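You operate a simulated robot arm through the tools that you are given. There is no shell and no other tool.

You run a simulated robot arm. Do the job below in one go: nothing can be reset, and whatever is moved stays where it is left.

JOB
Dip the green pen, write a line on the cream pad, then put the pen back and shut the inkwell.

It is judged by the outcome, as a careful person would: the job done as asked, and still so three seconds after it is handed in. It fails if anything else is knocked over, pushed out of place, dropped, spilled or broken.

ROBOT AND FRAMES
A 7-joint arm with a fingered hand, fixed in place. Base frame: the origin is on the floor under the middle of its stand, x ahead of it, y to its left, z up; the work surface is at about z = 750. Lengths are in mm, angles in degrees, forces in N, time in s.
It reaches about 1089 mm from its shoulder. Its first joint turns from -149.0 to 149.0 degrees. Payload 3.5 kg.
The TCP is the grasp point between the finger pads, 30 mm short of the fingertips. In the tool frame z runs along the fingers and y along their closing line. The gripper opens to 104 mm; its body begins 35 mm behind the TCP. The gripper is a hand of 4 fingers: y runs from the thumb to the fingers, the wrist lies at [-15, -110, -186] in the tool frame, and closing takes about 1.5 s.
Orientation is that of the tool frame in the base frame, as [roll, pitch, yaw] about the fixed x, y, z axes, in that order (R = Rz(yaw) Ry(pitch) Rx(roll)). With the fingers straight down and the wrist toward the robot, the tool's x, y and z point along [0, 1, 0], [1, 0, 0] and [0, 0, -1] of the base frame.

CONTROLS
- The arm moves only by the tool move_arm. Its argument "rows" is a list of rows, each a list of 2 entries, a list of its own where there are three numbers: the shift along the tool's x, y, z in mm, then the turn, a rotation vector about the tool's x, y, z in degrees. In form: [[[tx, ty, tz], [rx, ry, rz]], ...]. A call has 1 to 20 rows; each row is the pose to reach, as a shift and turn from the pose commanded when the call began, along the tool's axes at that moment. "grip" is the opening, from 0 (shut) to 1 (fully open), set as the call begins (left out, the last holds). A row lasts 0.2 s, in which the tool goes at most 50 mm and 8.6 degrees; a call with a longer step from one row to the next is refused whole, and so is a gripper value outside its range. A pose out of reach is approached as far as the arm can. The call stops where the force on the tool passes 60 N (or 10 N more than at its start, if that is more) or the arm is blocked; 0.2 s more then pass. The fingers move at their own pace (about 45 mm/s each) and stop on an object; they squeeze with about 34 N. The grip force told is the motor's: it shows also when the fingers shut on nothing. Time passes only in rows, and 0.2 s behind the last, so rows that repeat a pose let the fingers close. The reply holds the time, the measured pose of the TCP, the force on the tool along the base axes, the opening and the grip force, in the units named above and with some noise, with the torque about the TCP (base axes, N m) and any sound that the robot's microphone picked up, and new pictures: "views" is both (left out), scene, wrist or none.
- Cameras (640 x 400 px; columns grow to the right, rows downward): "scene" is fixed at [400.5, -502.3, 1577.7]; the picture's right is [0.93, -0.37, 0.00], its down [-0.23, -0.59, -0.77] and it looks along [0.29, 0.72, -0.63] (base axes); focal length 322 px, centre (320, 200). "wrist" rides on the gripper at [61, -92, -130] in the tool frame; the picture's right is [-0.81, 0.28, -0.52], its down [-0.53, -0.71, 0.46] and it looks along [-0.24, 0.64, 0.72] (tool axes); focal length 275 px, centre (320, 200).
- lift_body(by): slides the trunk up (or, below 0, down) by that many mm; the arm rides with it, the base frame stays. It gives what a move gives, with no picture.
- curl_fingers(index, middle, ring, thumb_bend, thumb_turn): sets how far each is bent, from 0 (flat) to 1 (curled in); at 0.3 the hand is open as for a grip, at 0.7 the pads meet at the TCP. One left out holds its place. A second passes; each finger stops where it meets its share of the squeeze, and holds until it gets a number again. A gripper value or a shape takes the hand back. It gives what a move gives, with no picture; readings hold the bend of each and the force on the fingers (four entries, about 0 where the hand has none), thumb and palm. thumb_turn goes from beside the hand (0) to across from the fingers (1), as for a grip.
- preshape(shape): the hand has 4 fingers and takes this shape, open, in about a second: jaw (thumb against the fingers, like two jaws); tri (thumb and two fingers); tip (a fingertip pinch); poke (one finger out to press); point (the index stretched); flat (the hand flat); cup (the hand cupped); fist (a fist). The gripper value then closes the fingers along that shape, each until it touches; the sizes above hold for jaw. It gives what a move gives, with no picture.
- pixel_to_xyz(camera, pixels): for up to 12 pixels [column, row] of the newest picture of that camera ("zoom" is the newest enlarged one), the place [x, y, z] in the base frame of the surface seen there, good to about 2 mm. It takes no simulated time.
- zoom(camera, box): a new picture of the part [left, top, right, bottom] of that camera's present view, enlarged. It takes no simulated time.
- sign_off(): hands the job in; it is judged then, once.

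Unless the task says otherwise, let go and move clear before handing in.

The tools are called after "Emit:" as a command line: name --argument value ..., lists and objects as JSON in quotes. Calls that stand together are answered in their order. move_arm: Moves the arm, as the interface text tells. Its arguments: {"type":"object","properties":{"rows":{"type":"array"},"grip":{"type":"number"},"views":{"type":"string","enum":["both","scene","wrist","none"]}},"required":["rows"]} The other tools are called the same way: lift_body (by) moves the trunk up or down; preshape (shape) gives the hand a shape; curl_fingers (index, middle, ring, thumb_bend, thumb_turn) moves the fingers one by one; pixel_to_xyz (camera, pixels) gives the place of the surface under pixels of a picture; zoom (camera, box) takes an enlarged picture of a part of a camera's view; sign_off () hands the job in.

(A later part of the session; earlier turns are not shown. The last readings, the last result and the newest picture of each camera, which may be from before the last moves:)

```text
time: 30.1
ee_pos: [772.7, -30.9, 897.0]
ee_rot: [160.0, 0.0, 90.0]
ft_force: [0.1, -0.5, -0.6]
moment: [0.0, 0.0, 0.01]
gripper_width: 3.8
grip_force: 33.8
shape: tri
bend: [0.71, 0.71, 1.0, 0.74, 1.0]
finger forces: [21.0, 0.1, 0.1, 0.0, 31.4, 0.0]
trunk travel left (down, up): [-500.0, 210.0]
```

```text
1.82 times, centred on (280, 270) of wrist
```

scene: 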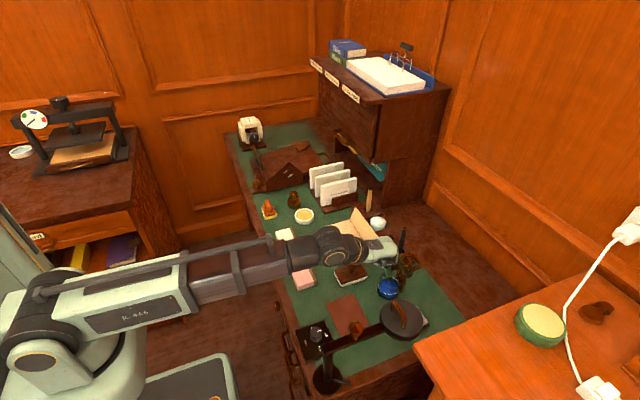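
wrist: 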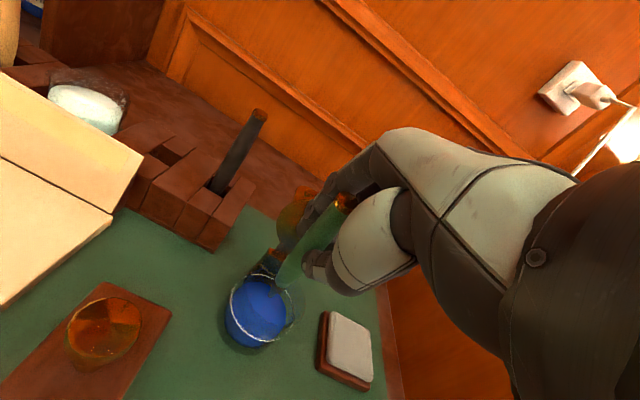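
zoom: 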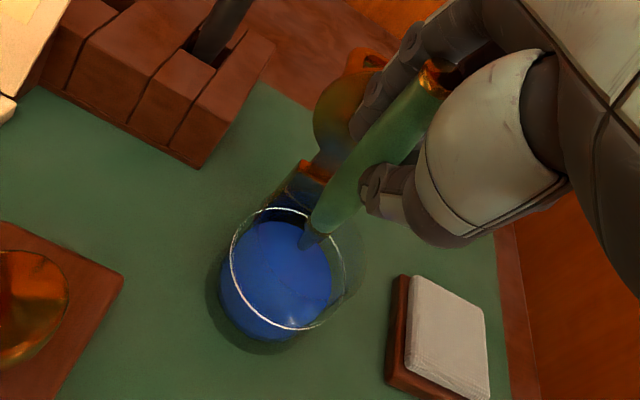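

The nib is inside the glass above the ink, nothing touching. I dip 28 mm further so the nib goes about 10 mm into the ink.

Emit:
move_arm --rows '[[[0, -3.4, 9.4], [0, 0, 0]], [[0, -6.8, 18.8], [0, 0, 0]], [[0, -9.7, 26.6], [0, 0, 0]], [[0, -9.7, 26.6], [0, 0, 0]], [[0, -9.7, 26.6], [0, 0, 0]]]'

Emit:
zoom --camera "scene" --box '[365, 240, 425, 310]'

Emit:
zoom --camera "wrist" --box '[180, 160, 380, 380]'

```text
time: 31.3
ee_pos: [772.5, -31.3, 869.3]
ee_rot: [159.9, -0.1, 90.1]
ft_force: [-0.1, 0.1, 0.1]
moment: [0.0, 0.01, 0.01]
gripper_width: 4.0
grip_force: 34.5
shape: tri
bend: [0.71, 0.71, 1.0, 0.74, 1.0]
finger forces: [21.0, 0.2, 0.0, 0.0, 31.5, 0.1]
trunk travel left (down, up): [-500.0, 210.0]
```

scene: 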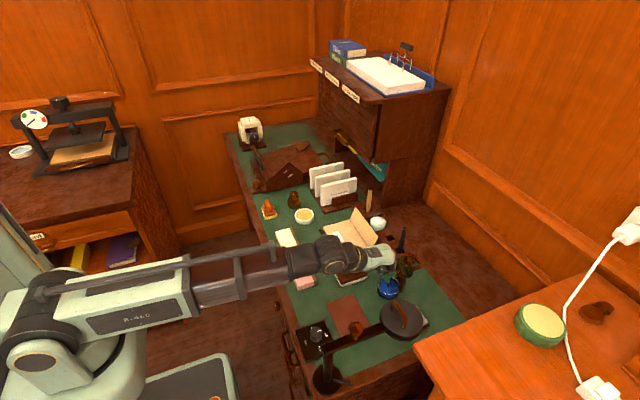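
wrist: 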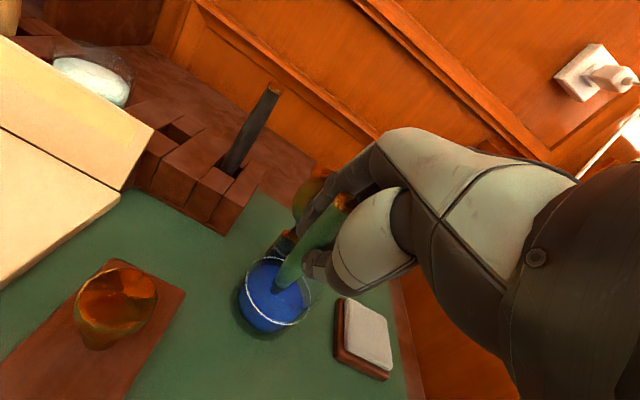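

```text
5.71 times, centred on (395, 275) of scene
```

zoom: 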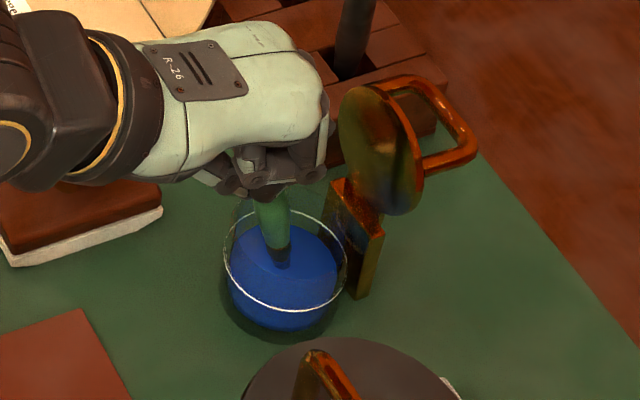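

```text
1.82 times, centred on (280, 270) of wrist
```

zoom: 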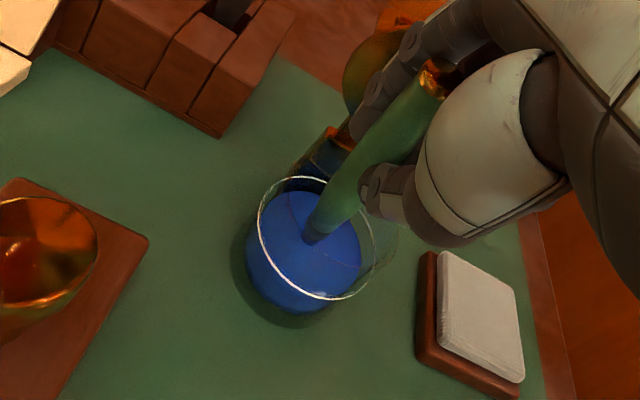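

The nib is in the ink (ferrule meets the surface at (315,240) in the wrist zoom). I dip 2 mm more, then raise slowly, pausing inside the glass to let it drain, and lift clear.

Emit:
move_arm --rows '[[[0, -0.7, 1.9], [0, 0, 0]], [[0, -0.7, 1.9], [0, 0, 0]], [[0, 2, -5.5], [0, 0, 0]], [[0, 4.1, -11.3], [0, 0, 0]], [[0, 6.8, -18.8], [0, 0, 0]], [[0, 6.8, -18.8], [0, 0, 0]], [[0, 6.8, -18.8], [0, 0, 0]], [[0, 6.8, -18.8], [0, 0, 0]], [[0, 10.2, -28.2], [0, 0, 0]], [[0, 13.7, -37.6], [0, 0, 0]], [[0, 18.8, -51.7], [0, 0, 0]], [[0, 23.9, -65.8], [0, 0, 0]], [[0, 29.1, -79.9], [0, 0, 0]], [[0, 32.5, -89.3], [0, 0, 0]]]'

Emit:
zoom --camera "scene" --box '[365, 240, 425, 310]'

Emit:
zoom --camera "wrist" --box '[180, 160, 380, 380]'

```text
time: 34.3
ee_pos: [772.3, -30.1, 964.7]
ee_rot: [160.0, -0.1, 89.9]
ft_force: [-0.2, -0.6, 0.0]
moment: [0.01, 0.02, 0.0]
gripper_width: 3.7
grip_force: 33.9
shape: tri
bend: [0.71, 0.71, 1.0, 0.74, 1.0]
finger forces: [20.9, 0.1, 0.0, 0.0, 31.6, 0.0]
trunk travel left (down, up): [-500.0, 210.0]
```

scene: 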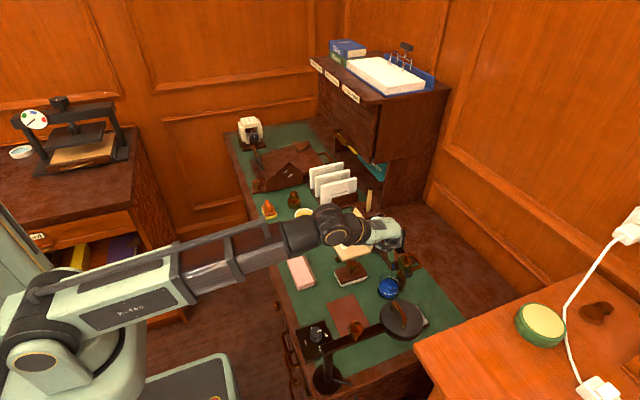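
wrist: 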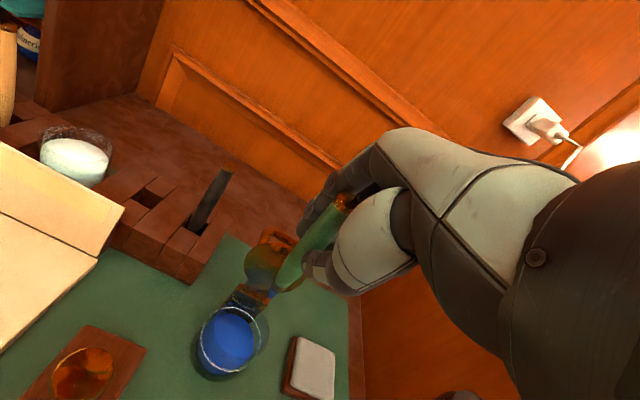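

```text
5.71 times, centred on (395, 275) of scene
```

zoom: 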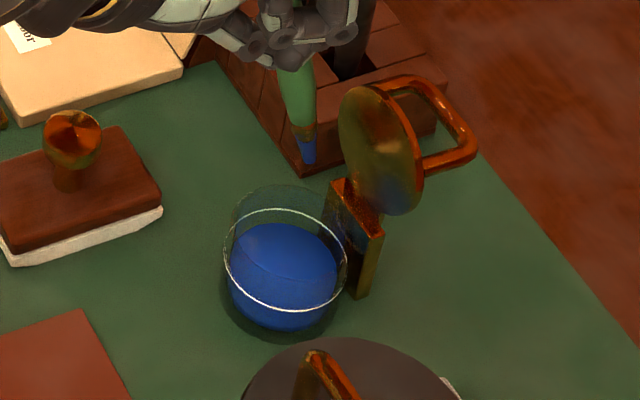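

```text
1.82 times, centred on (280, 270) of wrist
```

zoom: 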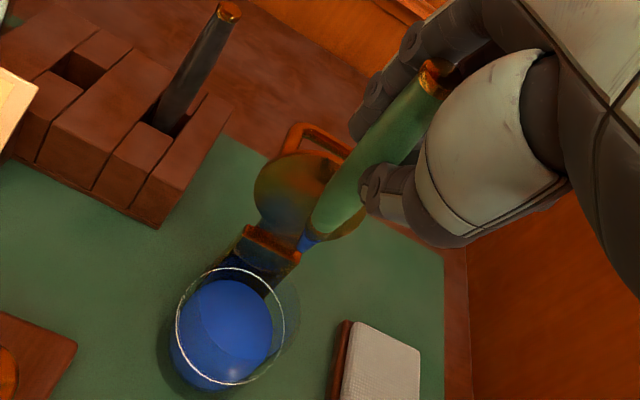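

The nib is blue with ink. Now I carry the pen across to above the cream pad, levelling the hand, with the nib kept about 80 mm above the pad.

Emit:
move_arm --rows '[[[20, -11.2, -4.1], [1.25, 0, 0]], [[40, -22.4, -8.1], [2.5, 0, 0]], [[60, -33.6, -12.2], [3.75, 0, 0]], [[80, -44.8, -16.3], [5, 0, 0]], [[100, -56, -20.4], [6.25, 0, 0]], [[120, -67.2, -24.4], [7.5, 0, 0]], [[140, -78.3, -28.5], [8.75, 0, 0]], [[160, -89.5, -32.6], [10, 0, 0]], [[180, -100.7, -36.6], [11.25, 0, 0]], [[200, -111.9, -40.7], [12.5, 0, 0]], [[220, -123.1, -44.8], [13.75, 0, 0]], [[240, -134.3, -48.9], [15, 0, 0]], [[260, -145.5, -52.9], [16.25, 0, 0]], [[280, -156.7, -57], [17.5, 0, 0]], [[300, -167.9, -61.1], [18.75, 0, 0]], [[320, -179.1, -65.1], [20, 0, 0]]]'

Emit:
zoom --camera "scene" --box '[250, 180, 340, 280]'

Emit:
zoom --camera "wrist" --box '[120, 120, 420, 400]'

```text
time: 37.7
ee_pos: [581.2, 288.6, 964.8]
ee_rot: [180.0, 0.0, 89.9]
ft_force: [0.3, 0.5, 0.3]
moment: [0.01, 0.0, 0.02]
gripper_width: 3.6
grip_force: 34.0
shape: tri
bend: [0.71, 0.71, 1.0, 0.74, 1.0]
finger forces: [21.3, 0.1, 0.0, 0.0, 32.4, 0.1]
trunk travel left (down, up): [-500.0, 210.0]
```

scene: 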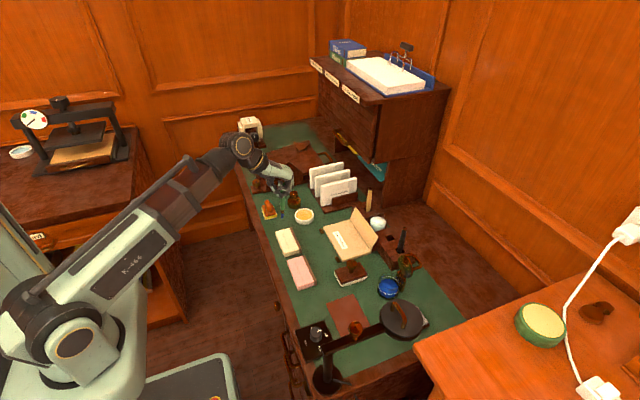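
wrist: 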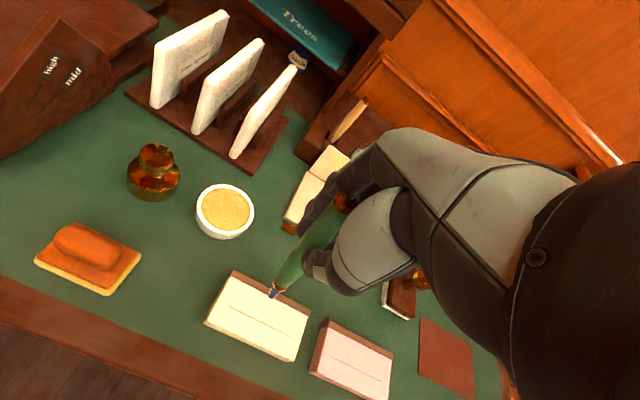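

```text
4.00 times, centred on (295, 230) of scene
```

zoom: 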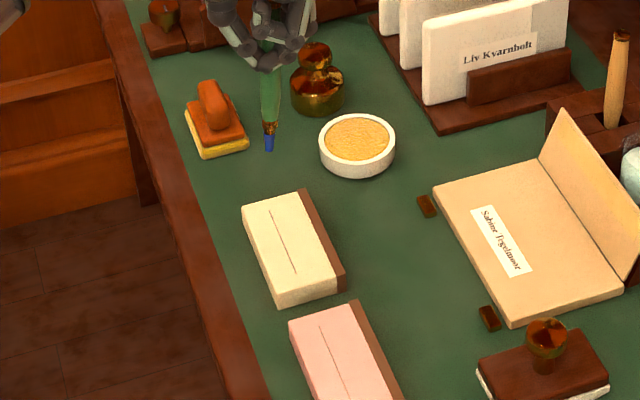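

```text
1.43 times, centred on (270, 260) of wrist
```

zoom: 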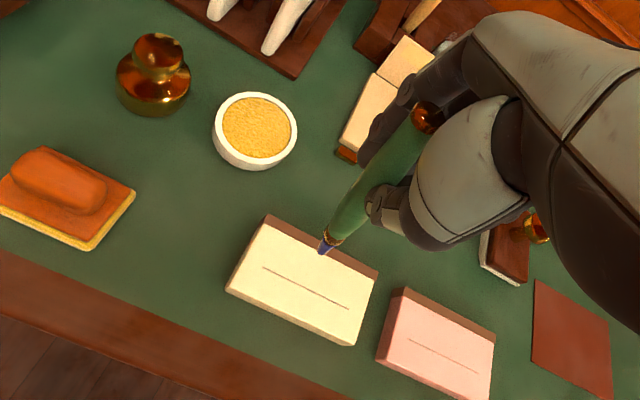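

Both cameras see the pad clearly. I'll measure the ruled line's ends, pad corners and the nib tip.

Emit:
pixel_to_xyz --camera "zoom" --pixels '[[263, 267], [348, 308], [305, 288], [232, 288], [350, 342], [268, 225], [376, 275], [321, 252], [325, 246], [329, 237], [300, 260], [330, 315]]'

Emit:
zoom --camera "scene" --box '[265, 190, 315, 270]'

Emit:
pixel_to_xyz --camera "scene" --pixels '[[282.3, 232.5], [289, 248.7], [285.6, 240], [276.5, 233.5], [292, 229], [285, 254], [297, 251], [282.4, 217.2], [282.4, 215.5], [282.2, 213]]'

```text
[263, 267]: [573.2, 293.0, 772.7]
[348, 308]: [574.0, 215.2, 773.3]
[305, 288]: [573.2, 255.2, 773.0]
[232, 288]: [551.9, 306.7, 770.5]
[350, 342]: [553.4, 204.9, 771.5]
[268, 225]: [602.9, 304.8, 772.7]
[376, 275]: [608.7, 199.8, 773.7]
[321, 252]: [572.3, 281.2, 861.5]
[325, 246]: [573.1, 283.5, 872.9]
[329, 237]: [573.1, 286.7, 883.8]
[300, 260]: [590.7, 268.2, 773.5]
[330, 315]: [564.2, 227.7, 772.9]
```

```text
5.00 times, centred on (290, 230) of scene
```

zoom: 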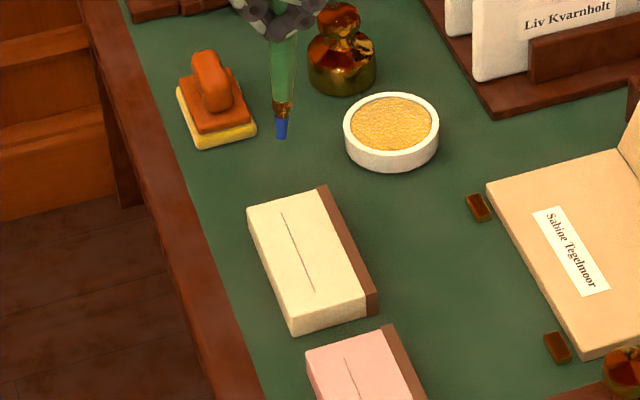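

```text
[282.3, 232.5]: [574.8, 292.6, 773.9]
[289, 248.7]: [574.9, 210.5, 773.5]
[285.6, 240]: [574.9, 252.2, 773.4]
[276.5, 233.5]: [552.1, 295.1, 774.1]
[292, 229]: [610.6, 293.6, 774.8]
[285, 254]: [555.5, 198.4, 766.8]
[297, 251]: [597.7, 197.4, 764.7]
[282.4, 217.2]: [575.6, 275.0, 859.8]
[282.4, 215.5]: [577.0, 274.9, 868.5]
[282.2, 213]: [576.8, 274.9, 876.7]
```

The ruled line runs at x≈574 from y≈293 to 213, pad top z≈773.5; the nib tip is at ≈(574.5,278,856.5). I'll move to the line's near end (y≈220) and lower to a few mm above the paper.

Emit:
move_arm --rows '[[[-20, 0, 5], [0, 0, 0]], [[-40, 0, 15], [0, 0, 0]], [[-58, 0, 27], [0, 0, 0]], [[-58, 0, 40], [0, 0, 0]], [[-58, 0, 52], [0, 0, 0]], [[-58, 0, 62], [0, 0, 0]], [[-58, 0, 70], [0, 0, 0]], [[-58, 0, 75], [0, 0, 0]], [[-58, 0, 75], [0, 0, 0]]]'

Emit:
zoom --camera "scene" --box '[265, 205, 325, 285]'

Emit:
zoom --camera "wrist" --box '[180, 180, 380, 400]'

```text
time: 39.7
ee_pos: [581.8, 229.7, 889.4]
ee_rot: [179.9, 0.1, 90.0]
ft_force: [-0.5, 0.7, -0.7]
moment: [-0.03, 0.03, -0.02]
gripper_width: 3.4
grip_force: 33.8
shape: tri
bend: [0.71, 0.71, 1.0, 0.74, 1.0]
finger forces: [21.3, 0.1, 0.2, 0.0, 32.7, 0.0]
trunk travel left (down, up): [-500.0, 210.0]
```

scene: 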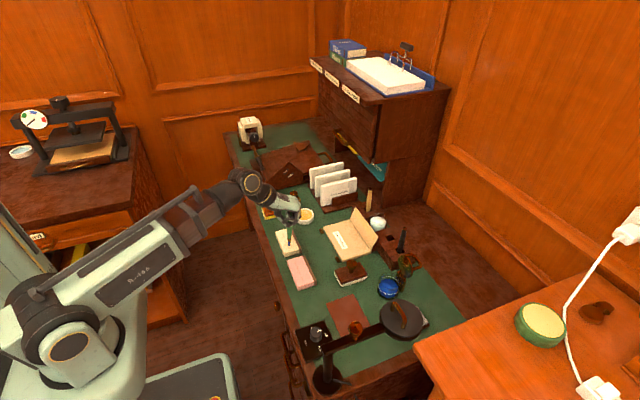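
wrist: 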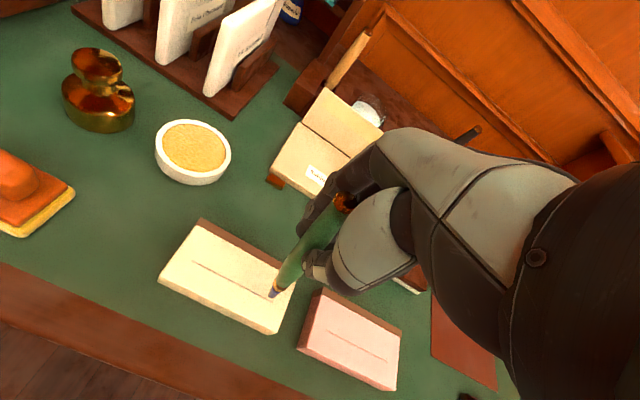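

```text
5.00 times, centred on (295, 245) of scene
```

zoom: 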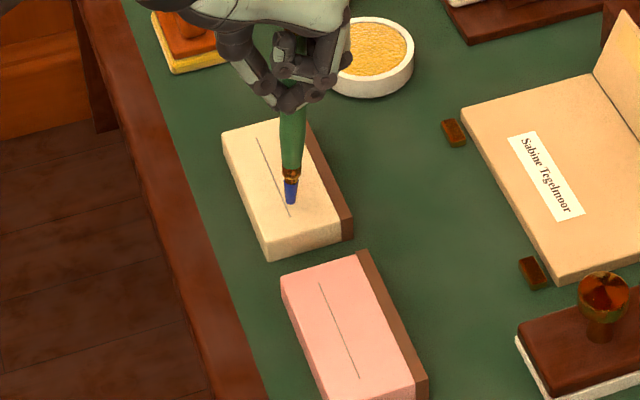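

```text
1.82 times, centred on (280, 290) of wrist
```

zoom: 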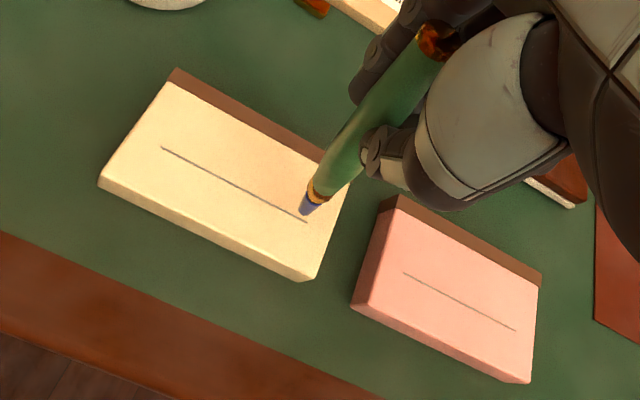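

The nib hovers close over the ruled line's near end. Zooming in tightly to judge the gap.

Emit:
zoom --camera "wrist" --box '[240, 270, 310, 320]'

Emit:
pixel_to_xyz --camera "zoom" --pixels '[[260, 215], [265, 205], [272, 190], [285, 165], [250, 230], [240, 200]]'

Emit:
zoom --camera "scene" --box '[275, 230, 305, 260]'

Emit:
pixel_to_xyz --camera "zoom" --pixels '[[310, 180], [312, 170], [312, 150], [312, 120], [320, 210], [290, 180]]'

```text
8.00 times, centred on (275, 295) of wrist
```

zoom: 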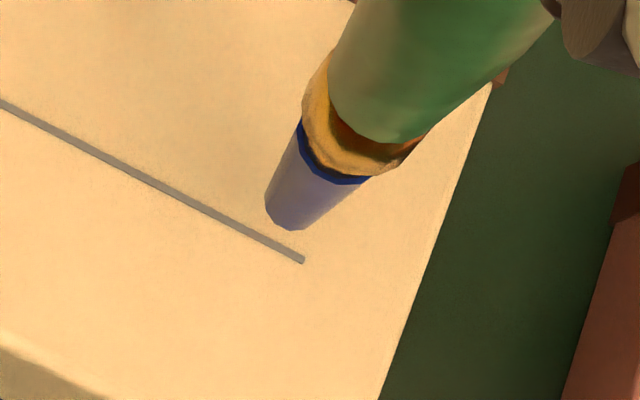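

```text
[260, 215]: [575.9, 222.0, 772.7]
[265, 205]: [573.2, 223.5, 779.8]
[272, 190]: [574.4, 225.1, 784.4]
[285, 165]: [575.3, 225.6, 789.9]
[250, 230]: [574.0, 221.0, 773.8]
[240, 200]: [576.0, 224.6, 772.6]
```

```text
13.33 times, centred on (290, 245) of scene
```

zoom: 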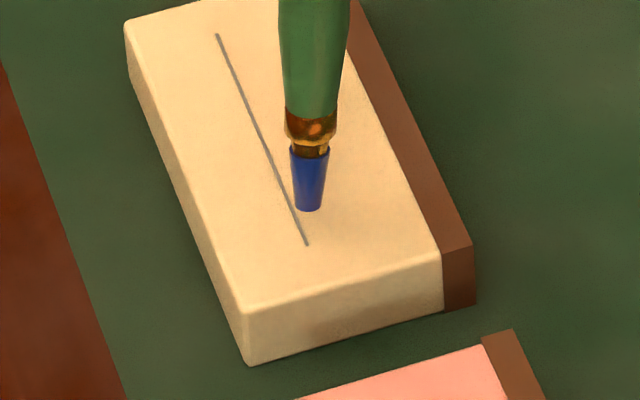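

```text
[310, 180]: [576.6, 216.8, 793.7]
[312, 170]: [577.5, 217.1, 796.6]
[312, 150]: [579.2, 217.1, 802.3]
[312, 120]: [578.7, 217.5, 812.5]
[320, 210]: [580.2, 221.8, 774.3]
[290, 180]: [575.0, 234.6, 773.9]
```

The nib tip is about 8 mm above the paper, near (576,220). I lower 6 mm, then go by millimetre.

Emit:
move_arm --rows '[[[0, -1, 2], [0, 0, 0]], [[0, -1.5, 4], [0, 0, 0]], [[0, -1.5, 6], [0, 0, 0]], [[0, -1.5, 6], [0, 0, 0]]]' --views "none"

Emit:
zoom --camera "wrist" --box '[240, 270, 310, 320]'

Emit:
zoom --camera "scene" --box '[275, 230, 305, 260]'

```text
time: 40.7
ee_pos: [579.0, 230.6, 883.1]
ee_rot: [179.9, 0.0, 90.1]
ft_force: [0.2, -0.2, -1.3]
moment: [0.01, 0.01, 0.0]
gripper_width: 3.7
grip_force: 34.3
shape: tri
bend: [0.71, 0.71, 1.0, 0.74, 1.0]
finger forces: [21.4, 0.1, 0.1, 0.0, 32.6, 0.0]
trunk travel left (down, up): [-500.0, 210.0]
```

```text
8.00 times, centred on (275, 295) of wrist
```

zoom: 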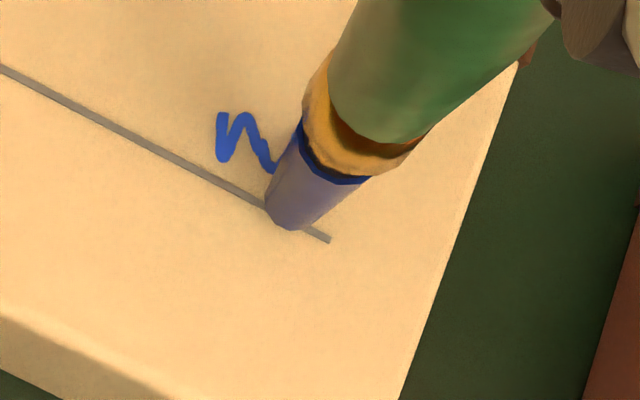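

```text
13.33 times, centred on (290, 245) of scene
```

zoom: 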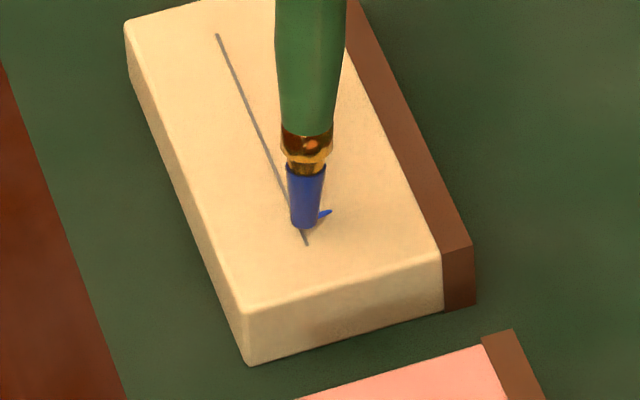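

Ink already marks the paper where the nib came within reach (a small blue start mark at (245,140) in the wrist zoom). I draw along the ruled line now, about 68 mm toward +y, then lift.

Emit:
move_arm --rows '[[[6, 0, 0.8], [0, 0, 0]], [[12, 0, 1], [0, 0, 0]], [[18, 0, 1], [0, 0, 0]], [[24, 0, 1], [0, 0, 0]], [[30, 0, 1], [0, 0, 0]], [[36, 0, 1], [0, 0, 0]], [[42, 0, 1], [0, 0, 0]], [[48, 0, 1], [0, 0, 0]], [[54, 0, 1], [0, 0, 0]], [[60, 0, 1], [0, 0, 0]], [[66, 0, 1], [0, 0, 0]], [[68, 0, -8], [0, 0, 0]], [[68, 0, -20], [0, 0, 0]], [[68, 0, -40], [0, 0, 0]]]'

Emit:
zoom --camera "scene" --box '[270, 215, 310, 265]'

Emit:
zoom --camera "wrist" --box '[220, 220, 400, 400]'

```text
time: 43.7
ee_pos: [580.3, 299.0, 923.1]
ee_rot: [179.9, 0.0, 90.0]
ft_force: [0.8, 0.2, -0.3]
moment: [0.0, 0.0, -0.01]
gripper_width: 3.8
grip_force: 33.7
shape: tri
bend: [0.71, 0.71, 1.0, 0.74, 1.0]
finger forces: [21.6, 0.1, 0.1, 0.1, 33.1, 0.0]
trunk travel left (down, up): [-500.0, 210.0]
```

scene: 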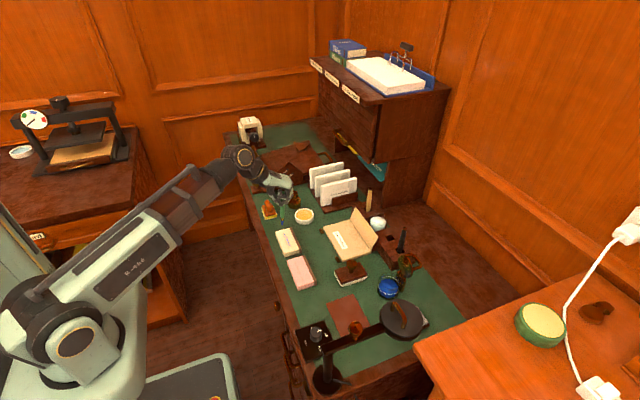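
wrist: 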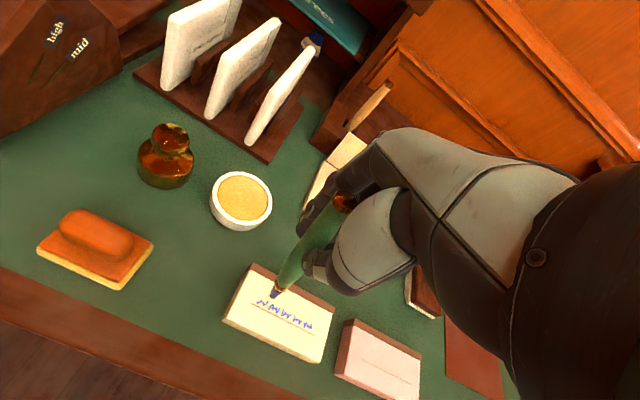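

```text
8.00 times, centred on (290, 240) of scene
```

zoom: 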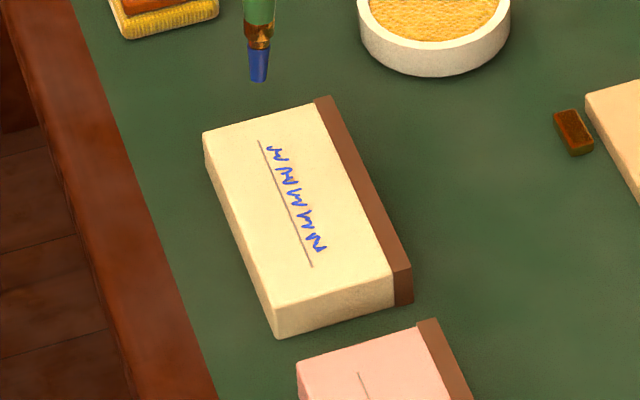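

```text
2.22 times, centred on (310, 310) of wrist
```

zoom: 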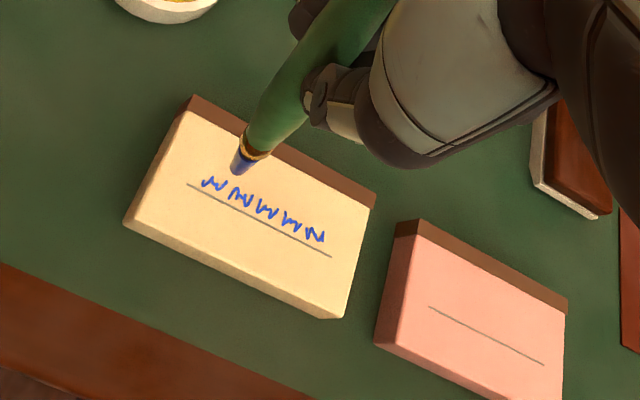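

A line of blue script now runs along the rule on the cream pad. I'll measure its extent to be sure it's long enough.

Emit:
pixel_to_xyz --camera "zoom" --pixels '[[205, 180], [325, 240], [187, 183], [331, 256], [240, 172], [237, 165]]'

Emit:
zoom --camera "wrist" --box '[240, 270, 340, 350]'

```text
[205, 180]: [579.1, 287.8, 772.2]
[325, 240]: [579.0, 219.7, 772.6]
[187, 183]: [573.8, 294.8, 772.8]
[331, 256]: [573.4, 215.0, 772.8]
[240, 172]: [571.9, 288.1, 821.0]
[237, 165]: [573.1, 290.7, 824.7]
```

```text
5.00 times, centred on (290, 310) of wrist
```

zoom: 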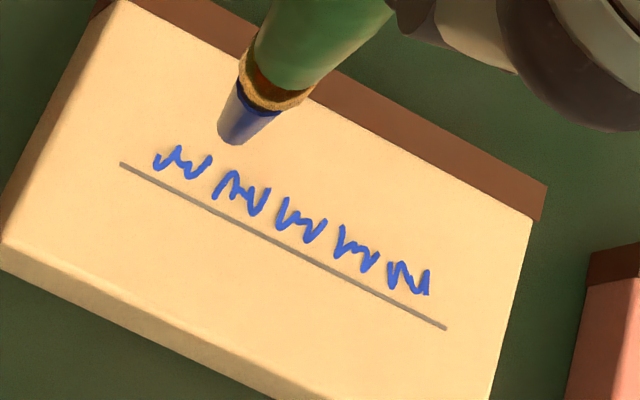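

The script spans y≈220–288 (68 mm) along the rule, so the line is written. Now I carry the pen back over the folder to above its hole, at the same pose I lifted it from.

Emit:
move_arm --rows '[[[-5, 8, -15], [0, 0, 0]], [[-13, 22, -30], [0, 0, 0]], [[-24, 41, -42], [0, 0, 0]], [[-35, 60, -44], [0, 0, 0]], [[-46, 79, -44], [0, 0, 0]], [[-57, 98, -44], [0, 0, 0]], [[-68, 117, -44], [0, 0, 0]], [[-79, 136, -44], [0, 0, 0]], [[-90, 154, -44], [0, 0, 0]], [[-101, 173, -44], [0, 0, 0]], [[-112, 192, -44], [0, 0, 0]], [[-123, 211, -44], [0, 0, 0]], [[-134, 230, -44], [0, 0, 0]], [[-145, 249, -44], [0, 0, 0]], [[-156, 267, -44], [0, 0, 0]], [[-167, 285, -44], [0, 0, 0]], [[-177, 302, -44], [0, 0, 0]], [[-183, 313, -42], [0, 0, 0]], [[-185.5, 317, -38], [0, 0, 0]], [[-185.5, 317, -36], [0, 0, 0]]]'

Emit:
zoom --camera "scene" --box '[365, 180, 425, 250]'

Emit:
zoom --camera "wrist" --box '[200, 180, 380, 380]'

```text
time: 47.9
ee_pos: [897.3, 113.7, 957.0]
ee_rot: [180.0, -0.1, 90.0]
ft_force: [0.0, 0.0, -0.7]
moment: [-0.03, -0.01, -0.01]
gripper_width: 3.6
grip_force: 33.5
shape: tri
bend: [0.71, 0.71, 1.0, 0.74, 1.0]
finger forces: [21.7, 0.0, 0.1, 0.0, 33.4, 0.0]
trunk travel left (down, up): [-500.0, 210.0]
```

scene: 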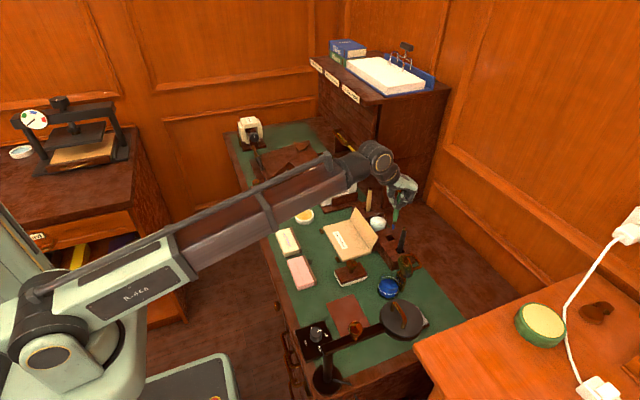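
wrist: 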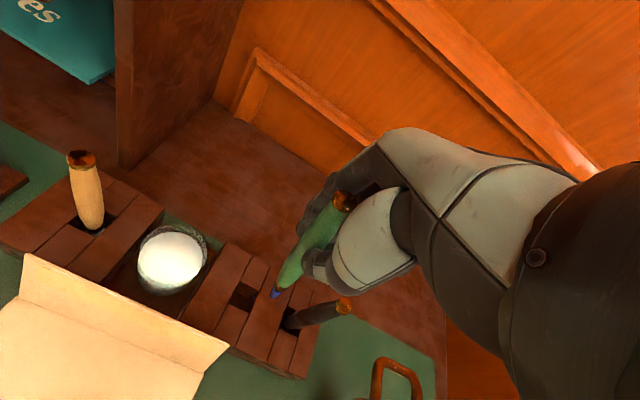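

```text
5.71 times, centred on (395, 215) of scene
```

zoom: 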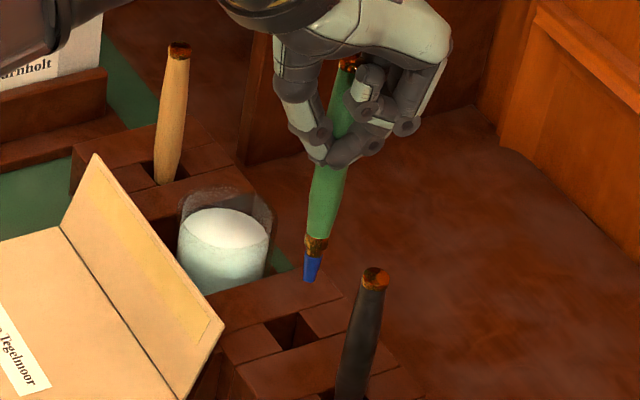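

```text
2.00 times, centred on (290, 280) of wrist
```

zoom: 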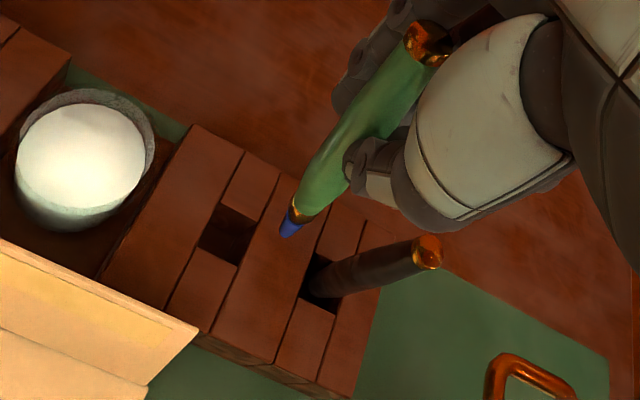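

The nib sits a few mm differently from before. I'll measure the hole's edges and the nib precisely before lowering.

Emit:
zoom --camera "wrist" --box '[225, 260, 305, 330]'

Emit:
pixel_to_xyz --camera "zoom" --pixels '[[340, 255], [350, 240], [365, 225], [380, 215], [155, 235], [200, 165], [250, 230], [205, 290], [120, 265], [170, 150], [275, 215], [225, 290]]'

Emit:
zoom --camera "scene" --box '[375, 210, 415, 250]'

Emit:
pixel_to_xyz --camera "zoom" --pixels '[[250, 350], [310, 330], [225, 330], [270, 320], [350, 320], [290, 380], [310, 250], [312, 235], [315, 200], [235, 350], [300, 310], [330, 345]]'

```text
5.71 times, centred on (265, 295) of wrist
```

zoom: 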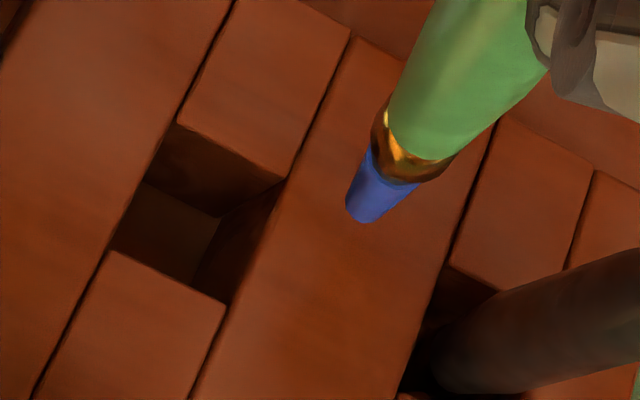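

```text
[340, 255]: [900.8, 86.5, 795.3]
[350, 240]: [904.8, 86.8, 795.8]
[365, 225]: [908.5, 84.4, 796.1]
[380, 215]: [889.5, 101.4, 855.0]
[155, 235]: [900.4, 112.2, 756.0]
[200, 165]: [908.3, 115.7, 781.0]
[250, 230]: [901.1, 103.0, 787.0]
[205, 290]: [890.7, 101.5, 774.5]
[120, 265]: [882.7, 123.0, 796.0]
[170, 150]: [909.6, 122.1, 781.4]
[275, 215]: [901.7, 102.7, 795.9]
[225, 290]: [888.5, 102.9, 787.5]
```

```text
10.00 times, centred on (395, 230) of scene
```

zoom: 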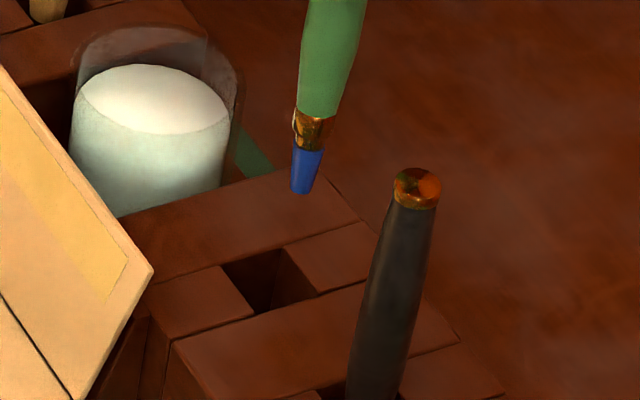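

```text
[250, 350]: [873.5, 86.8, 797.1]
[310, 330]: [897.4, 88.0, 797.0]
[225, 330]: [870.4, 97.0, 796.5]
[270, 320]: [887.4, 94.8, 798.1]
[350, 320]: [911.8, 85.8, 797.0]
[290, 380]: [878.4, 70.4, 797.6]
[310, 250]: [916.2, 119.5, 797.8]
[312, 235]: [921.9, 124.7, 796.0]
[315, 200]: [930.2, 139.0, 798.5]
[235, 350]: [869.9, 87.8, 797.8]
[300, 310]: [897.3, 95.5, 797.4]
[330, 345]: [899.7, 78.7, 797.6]
```

The hole spans x≈885–909, y≈103–124 (centre ≈(897,113.5)). Checking the nib tip's position from the scene view.

Emit:
pixel_to_xyz --camera "scene" --pixels '[[393.2, 228.6], [393.4, 227.5], [393.6, 226], [394, 222.5], [395, 217], [396, 213], [399, 201.5]]'

Emit:
pixel_to_xyz --camera "wrist" --pixels '[[273, 298], [275, 296], [278, 291], [283, 285], [290, 272], [310, 248], [335, 212], [342, 200]]'

```text
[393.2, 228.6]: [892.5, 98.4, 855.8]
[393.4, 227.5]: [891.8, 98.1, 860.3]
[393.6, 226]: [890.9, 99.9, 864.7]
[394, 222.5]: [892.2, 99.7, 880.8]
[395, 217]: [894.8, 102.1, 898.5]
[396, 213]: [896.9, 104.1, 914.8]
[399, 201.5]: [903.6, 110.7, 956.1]
```

```text
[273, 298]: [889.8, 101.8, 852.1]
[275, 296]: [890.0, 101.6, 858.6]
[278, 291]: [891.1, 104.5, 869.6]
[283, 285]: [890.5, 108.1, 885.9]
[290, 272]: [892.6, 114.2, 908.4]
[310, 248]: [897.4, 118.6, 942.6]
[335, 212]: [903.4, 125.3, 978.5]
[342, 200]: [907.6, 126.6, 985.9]
```

The nib is at ≈(892,100.5,851), with the pen leaning ~10° in y and ~6° in x. I'll roll the hand to bring the pen upright and put the nib over the hole centre, then re-measure.

Emit:
move_arm --rows '[[[-1.4, -1.5, 0], [-1.5, 2.5, 0]], [[-2.8, -3, 0], [-3, 5, 0]], [[-4.2, -4.5, 0], [-4.5, 7.5, 0]], [[-5.6, -6, 0], [-6, 10, 0]], [[-5.6, -6, 0], [-6, 10, 0]]]'

Emit:
zoom --camera "scene" --box '[370, 190, 420, 250]'

Emit:
zoom --camera "wrist" --box '[220, 200, 380, 350]'

```text
time: 49.1
ee_pos: [891.1, 107.8, 958.5]
ee_rot: [173.9, -10.0, 90.6]
ft_force: [0.5, -0.2, -1.2]
moment: [-0.02, 0.02, 0.01]
gripper_width: 3.6
grip_force: 34.0
shape: tri
bend: [0.71, 0.71, 1.0, 0.74, 1.0]
finger forces: [21.7, 0.0, 0.1, 0.0, 33.6, 0.1]
trunk travel left (down, up): [-500.0, 210.0]
```

scene: 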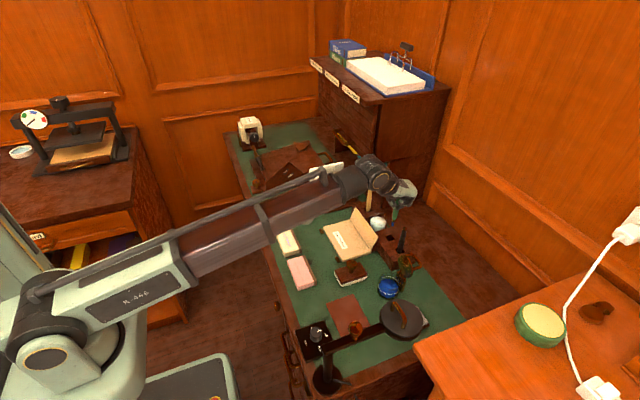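
wrist: 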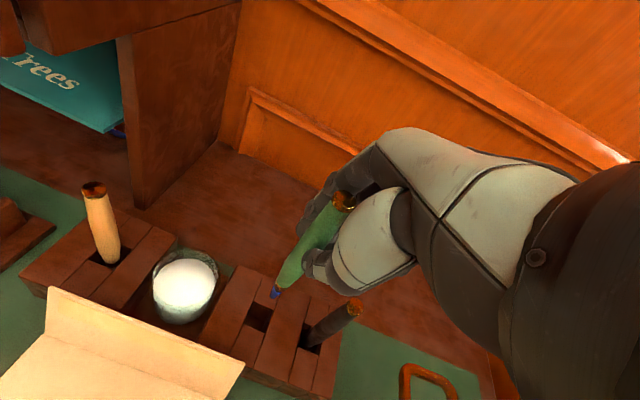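

```text
6.67 times, centred on (395, 220) of scene
```

zoom: 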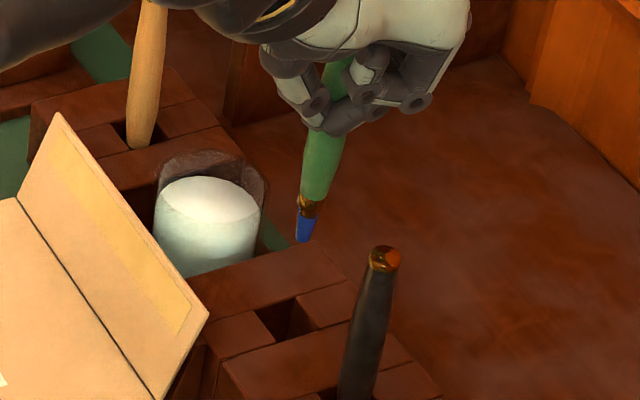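

```text
2.67 times, centred on (300, 275) of wrist
```

zoom: 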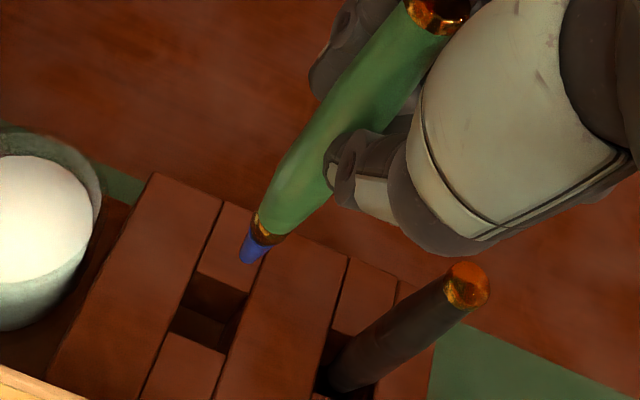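

The pen is now parallel to the upright black pen in the scene. Measuring the nib and the shaft again.

Emit:
pixel_to_xyz --camera "zoom" --pixels '[[246, 260], [250, 252], [258, 238], [268, 222], [300, 170], [340, 110], [400, 40], [440, 8], [215, 300], [235, 330], [180, 330], [195, 270]]'

Emit:
pixel_to_xyz --camera "scene" --pixels '[[392.6, 225.7], [392.7, 224.5], [393, 222.5], [394, 216], [395, 212], [396, 208], [398.5, 200.5]]'

```text
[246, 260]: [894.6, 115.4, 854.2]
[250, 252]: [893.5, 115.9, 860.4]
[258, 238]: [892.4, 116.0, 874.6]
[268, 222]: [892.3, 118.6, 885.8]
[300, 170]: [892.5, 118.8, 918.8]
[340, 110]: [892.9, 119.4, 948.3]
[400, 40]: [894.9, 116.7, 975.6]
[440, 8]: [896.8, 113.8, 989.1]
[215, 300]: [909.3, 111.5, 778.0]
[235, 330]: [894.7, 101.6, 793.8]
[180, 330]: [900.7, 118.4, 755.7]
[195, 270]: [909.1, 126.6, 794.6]
```

```text
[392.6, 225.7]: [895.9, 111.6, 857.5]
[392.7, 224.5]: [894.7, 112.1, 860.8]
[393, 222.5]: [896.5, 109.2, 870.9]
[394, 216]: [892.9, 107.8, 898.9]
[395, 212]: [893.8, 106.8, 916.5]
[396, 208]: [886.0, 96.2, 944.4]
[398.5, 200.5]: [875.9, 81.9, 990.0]
```

The pen is upright with the nib at ≈(896.5,113.7), centred over the hole. I lower 55 mm so the nib is near the mouth, and check clearance to the black pen.

Emit:
move_arm --rows '[[[-1.7, -1, 9.8], [0, 0, 0]], [[-3.5, -2.1, 19.6], [0, 0, 0]], [[-5.2, -3.1, 29.4], [0, 0, 0]], [[-6.9, -4.2, 39.2], [0, 0, 0]], [[-8.2, -4.9, 46], [0, 0, 0]], [[-8.2, -4.9, 46], [0, 0, 0]]]'

Emit:
zoom --camera "scene" --box '[370, 200, 420, 260]'

Emit:
zoom --camera "wrist" --box '[220, 200, 380, 350]'

```text
time: 50.5
ee_pos: [890.4, 108.2, 911.4]
ee_rot: [173.9, -10.0, 90.6]
ft_force: [0.5, 0.4, -0.2]
moment: [0.0, 0.02, 0.02]
gripper_width: 3.6
grip_force: 33.9
shape: tri
bend: [0.71, 0.71, 1.0, 0.74, 1.0]
finger forces: [21.7, 0.0, 0.0, 0.0, 33.6, 0.0]
trunk travel left (down, up): [-500.0, 210.0]
```

scene: 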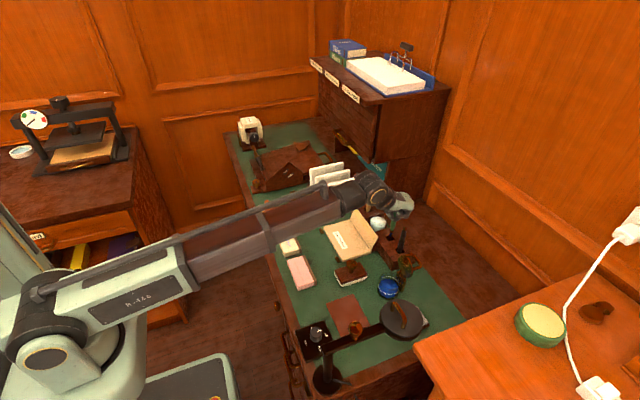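
wrist: 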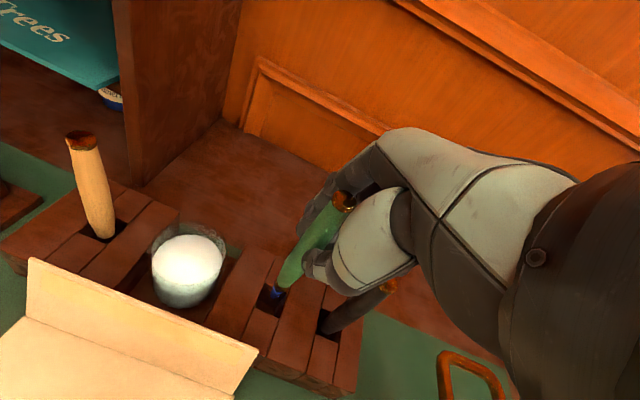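

```text
6.67 times, centred on (395, 230) of scene
```

zoom: 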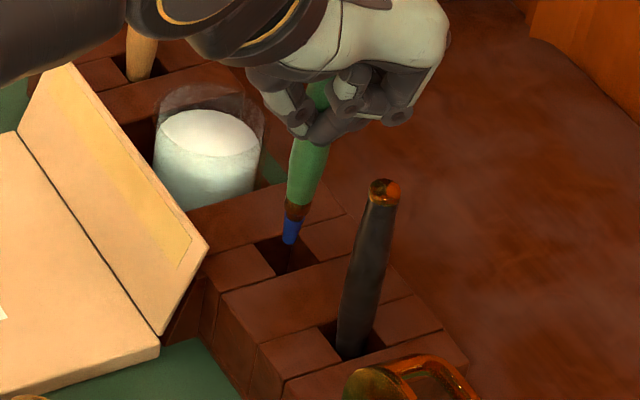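

```text
2.67 times, centred on (300, 275) of wrist
```

zoom: 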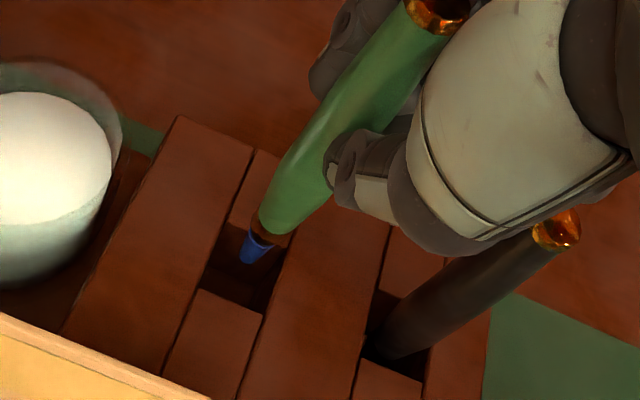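

The nib is entering the hole's centre. I check how close the hand's −y side is to the black pen before going lower.

Emit:
zoom --camera "scene" --box '[380, 195, 420, 235]'

Emit:
pixel_to_xyz --camera "zoom" --pixels '[[300, 150], [310, 130], [330, 110], [350, 160], [370, 150], [385, 190], [430, 180], [440, 140], [470, 90], [300, 190], [400, 120], [415, 270]]'

```text
10.00 times, centred on (400, 215) of scene
```

zoom: 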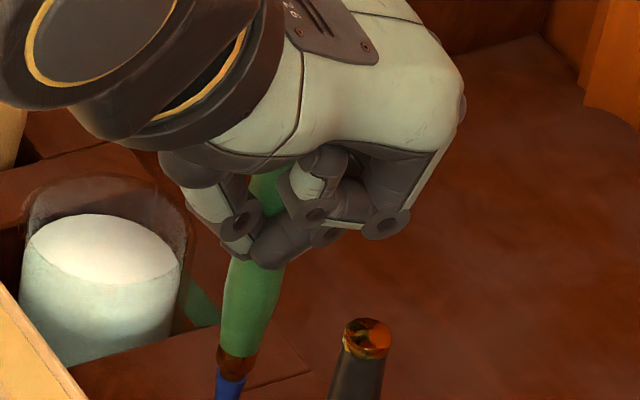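

```text
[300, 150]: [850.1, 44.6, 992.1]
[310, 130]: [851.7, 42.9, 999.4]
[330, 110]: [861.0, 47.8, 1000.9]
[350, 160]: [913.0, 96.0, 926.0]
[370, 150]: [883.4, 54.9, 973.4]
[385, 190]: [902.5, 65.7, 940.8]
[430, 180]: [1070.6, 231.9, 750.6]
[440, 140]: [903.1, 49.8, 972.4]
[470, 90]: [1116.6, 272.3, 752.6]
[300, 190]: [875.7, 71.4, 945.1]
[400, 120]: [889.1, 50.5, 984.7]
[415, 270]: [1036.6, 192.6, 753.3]
```

The ring knuckle would pass about 6 mm from the black pen, so I'll take back 5° of roll (moving the hand +y, pen still well within the hole) and then lower 37 mm.

Emit:
move_arm --rows '[[[2.4, 0, 0.4], [0, -1.7, -0.2]], [[4.8, 0, 0.8], [0, -3.3, -0.35]], [[7.2, -0.1, 1.3], [0.05, -5, -0.5]], [[6.3, -0.6, 6.2], [0.05, -5, -0.5]], [[5.5, -1.1, 11.1], [0.05, -5, -0.5]], [[4.6, -1.7, 16], [0.05, -5, -0.5]], [[3.7, -2.2, 20.9], [0.05, -5, -0.5]], [[2.9, -2.7, 25.8], [0.05, -5, -0.5]], [[2.9, -2.7, 25.8], [0.05, -5, -0.5]]]'

Emit:
zoom --camera "scene" --box '[370, 200, 420, 260]'

Emit:
zoom --camera "wrist" --box '[220, 200, 380, 350]'

```text
time: 52.5
ee_pos: [891.2, 114.4, 886.6]
ee_rot: [173.9, -5.0, 90.6]
ft_force: [-0.5, 0.5, -0.3]
moment: [-0.01, 0.0, -0.01]
gripper_width: 3.3
grip_force: 33.8
shape: tri
bend: [0.71, 0.71, 1.0, 0.74, 1.0]
finger forces: [21.7, 0.0, 0.0, 0.1, 33.6, 0.0]
trunk travel left (down, up): [-500.0, 210.0]
```

scene: 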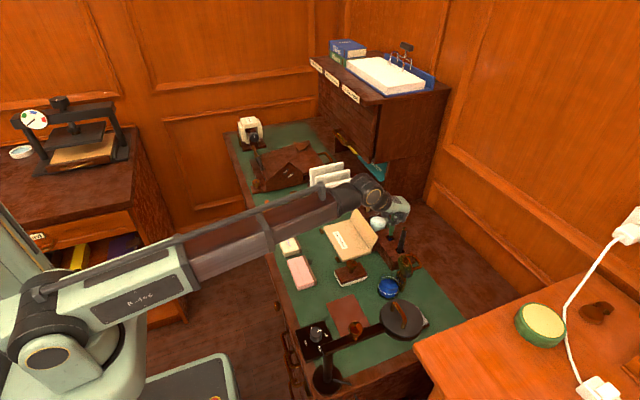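
wrist: 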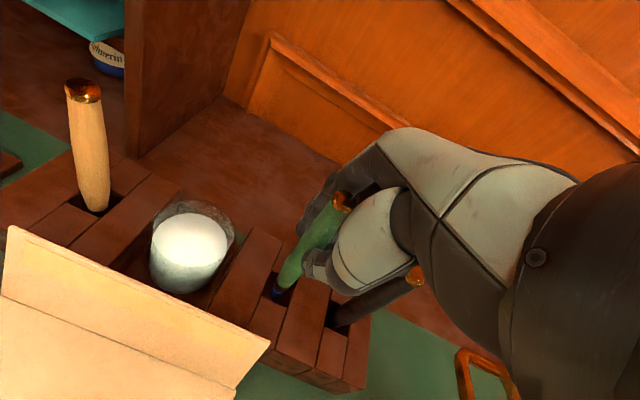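

```text
6.67 times, centred on (395, 230) of scene
```

zoom: 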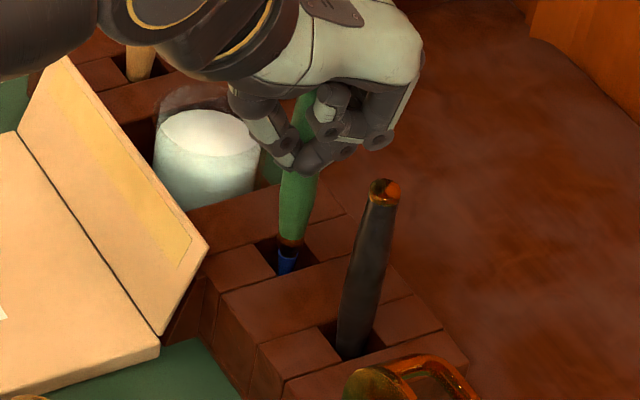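

```text
2.67 times, centred on (300, 275) of wrist
```

zoom: 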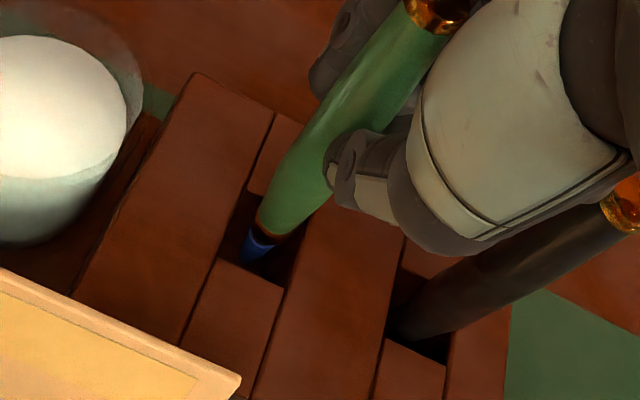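

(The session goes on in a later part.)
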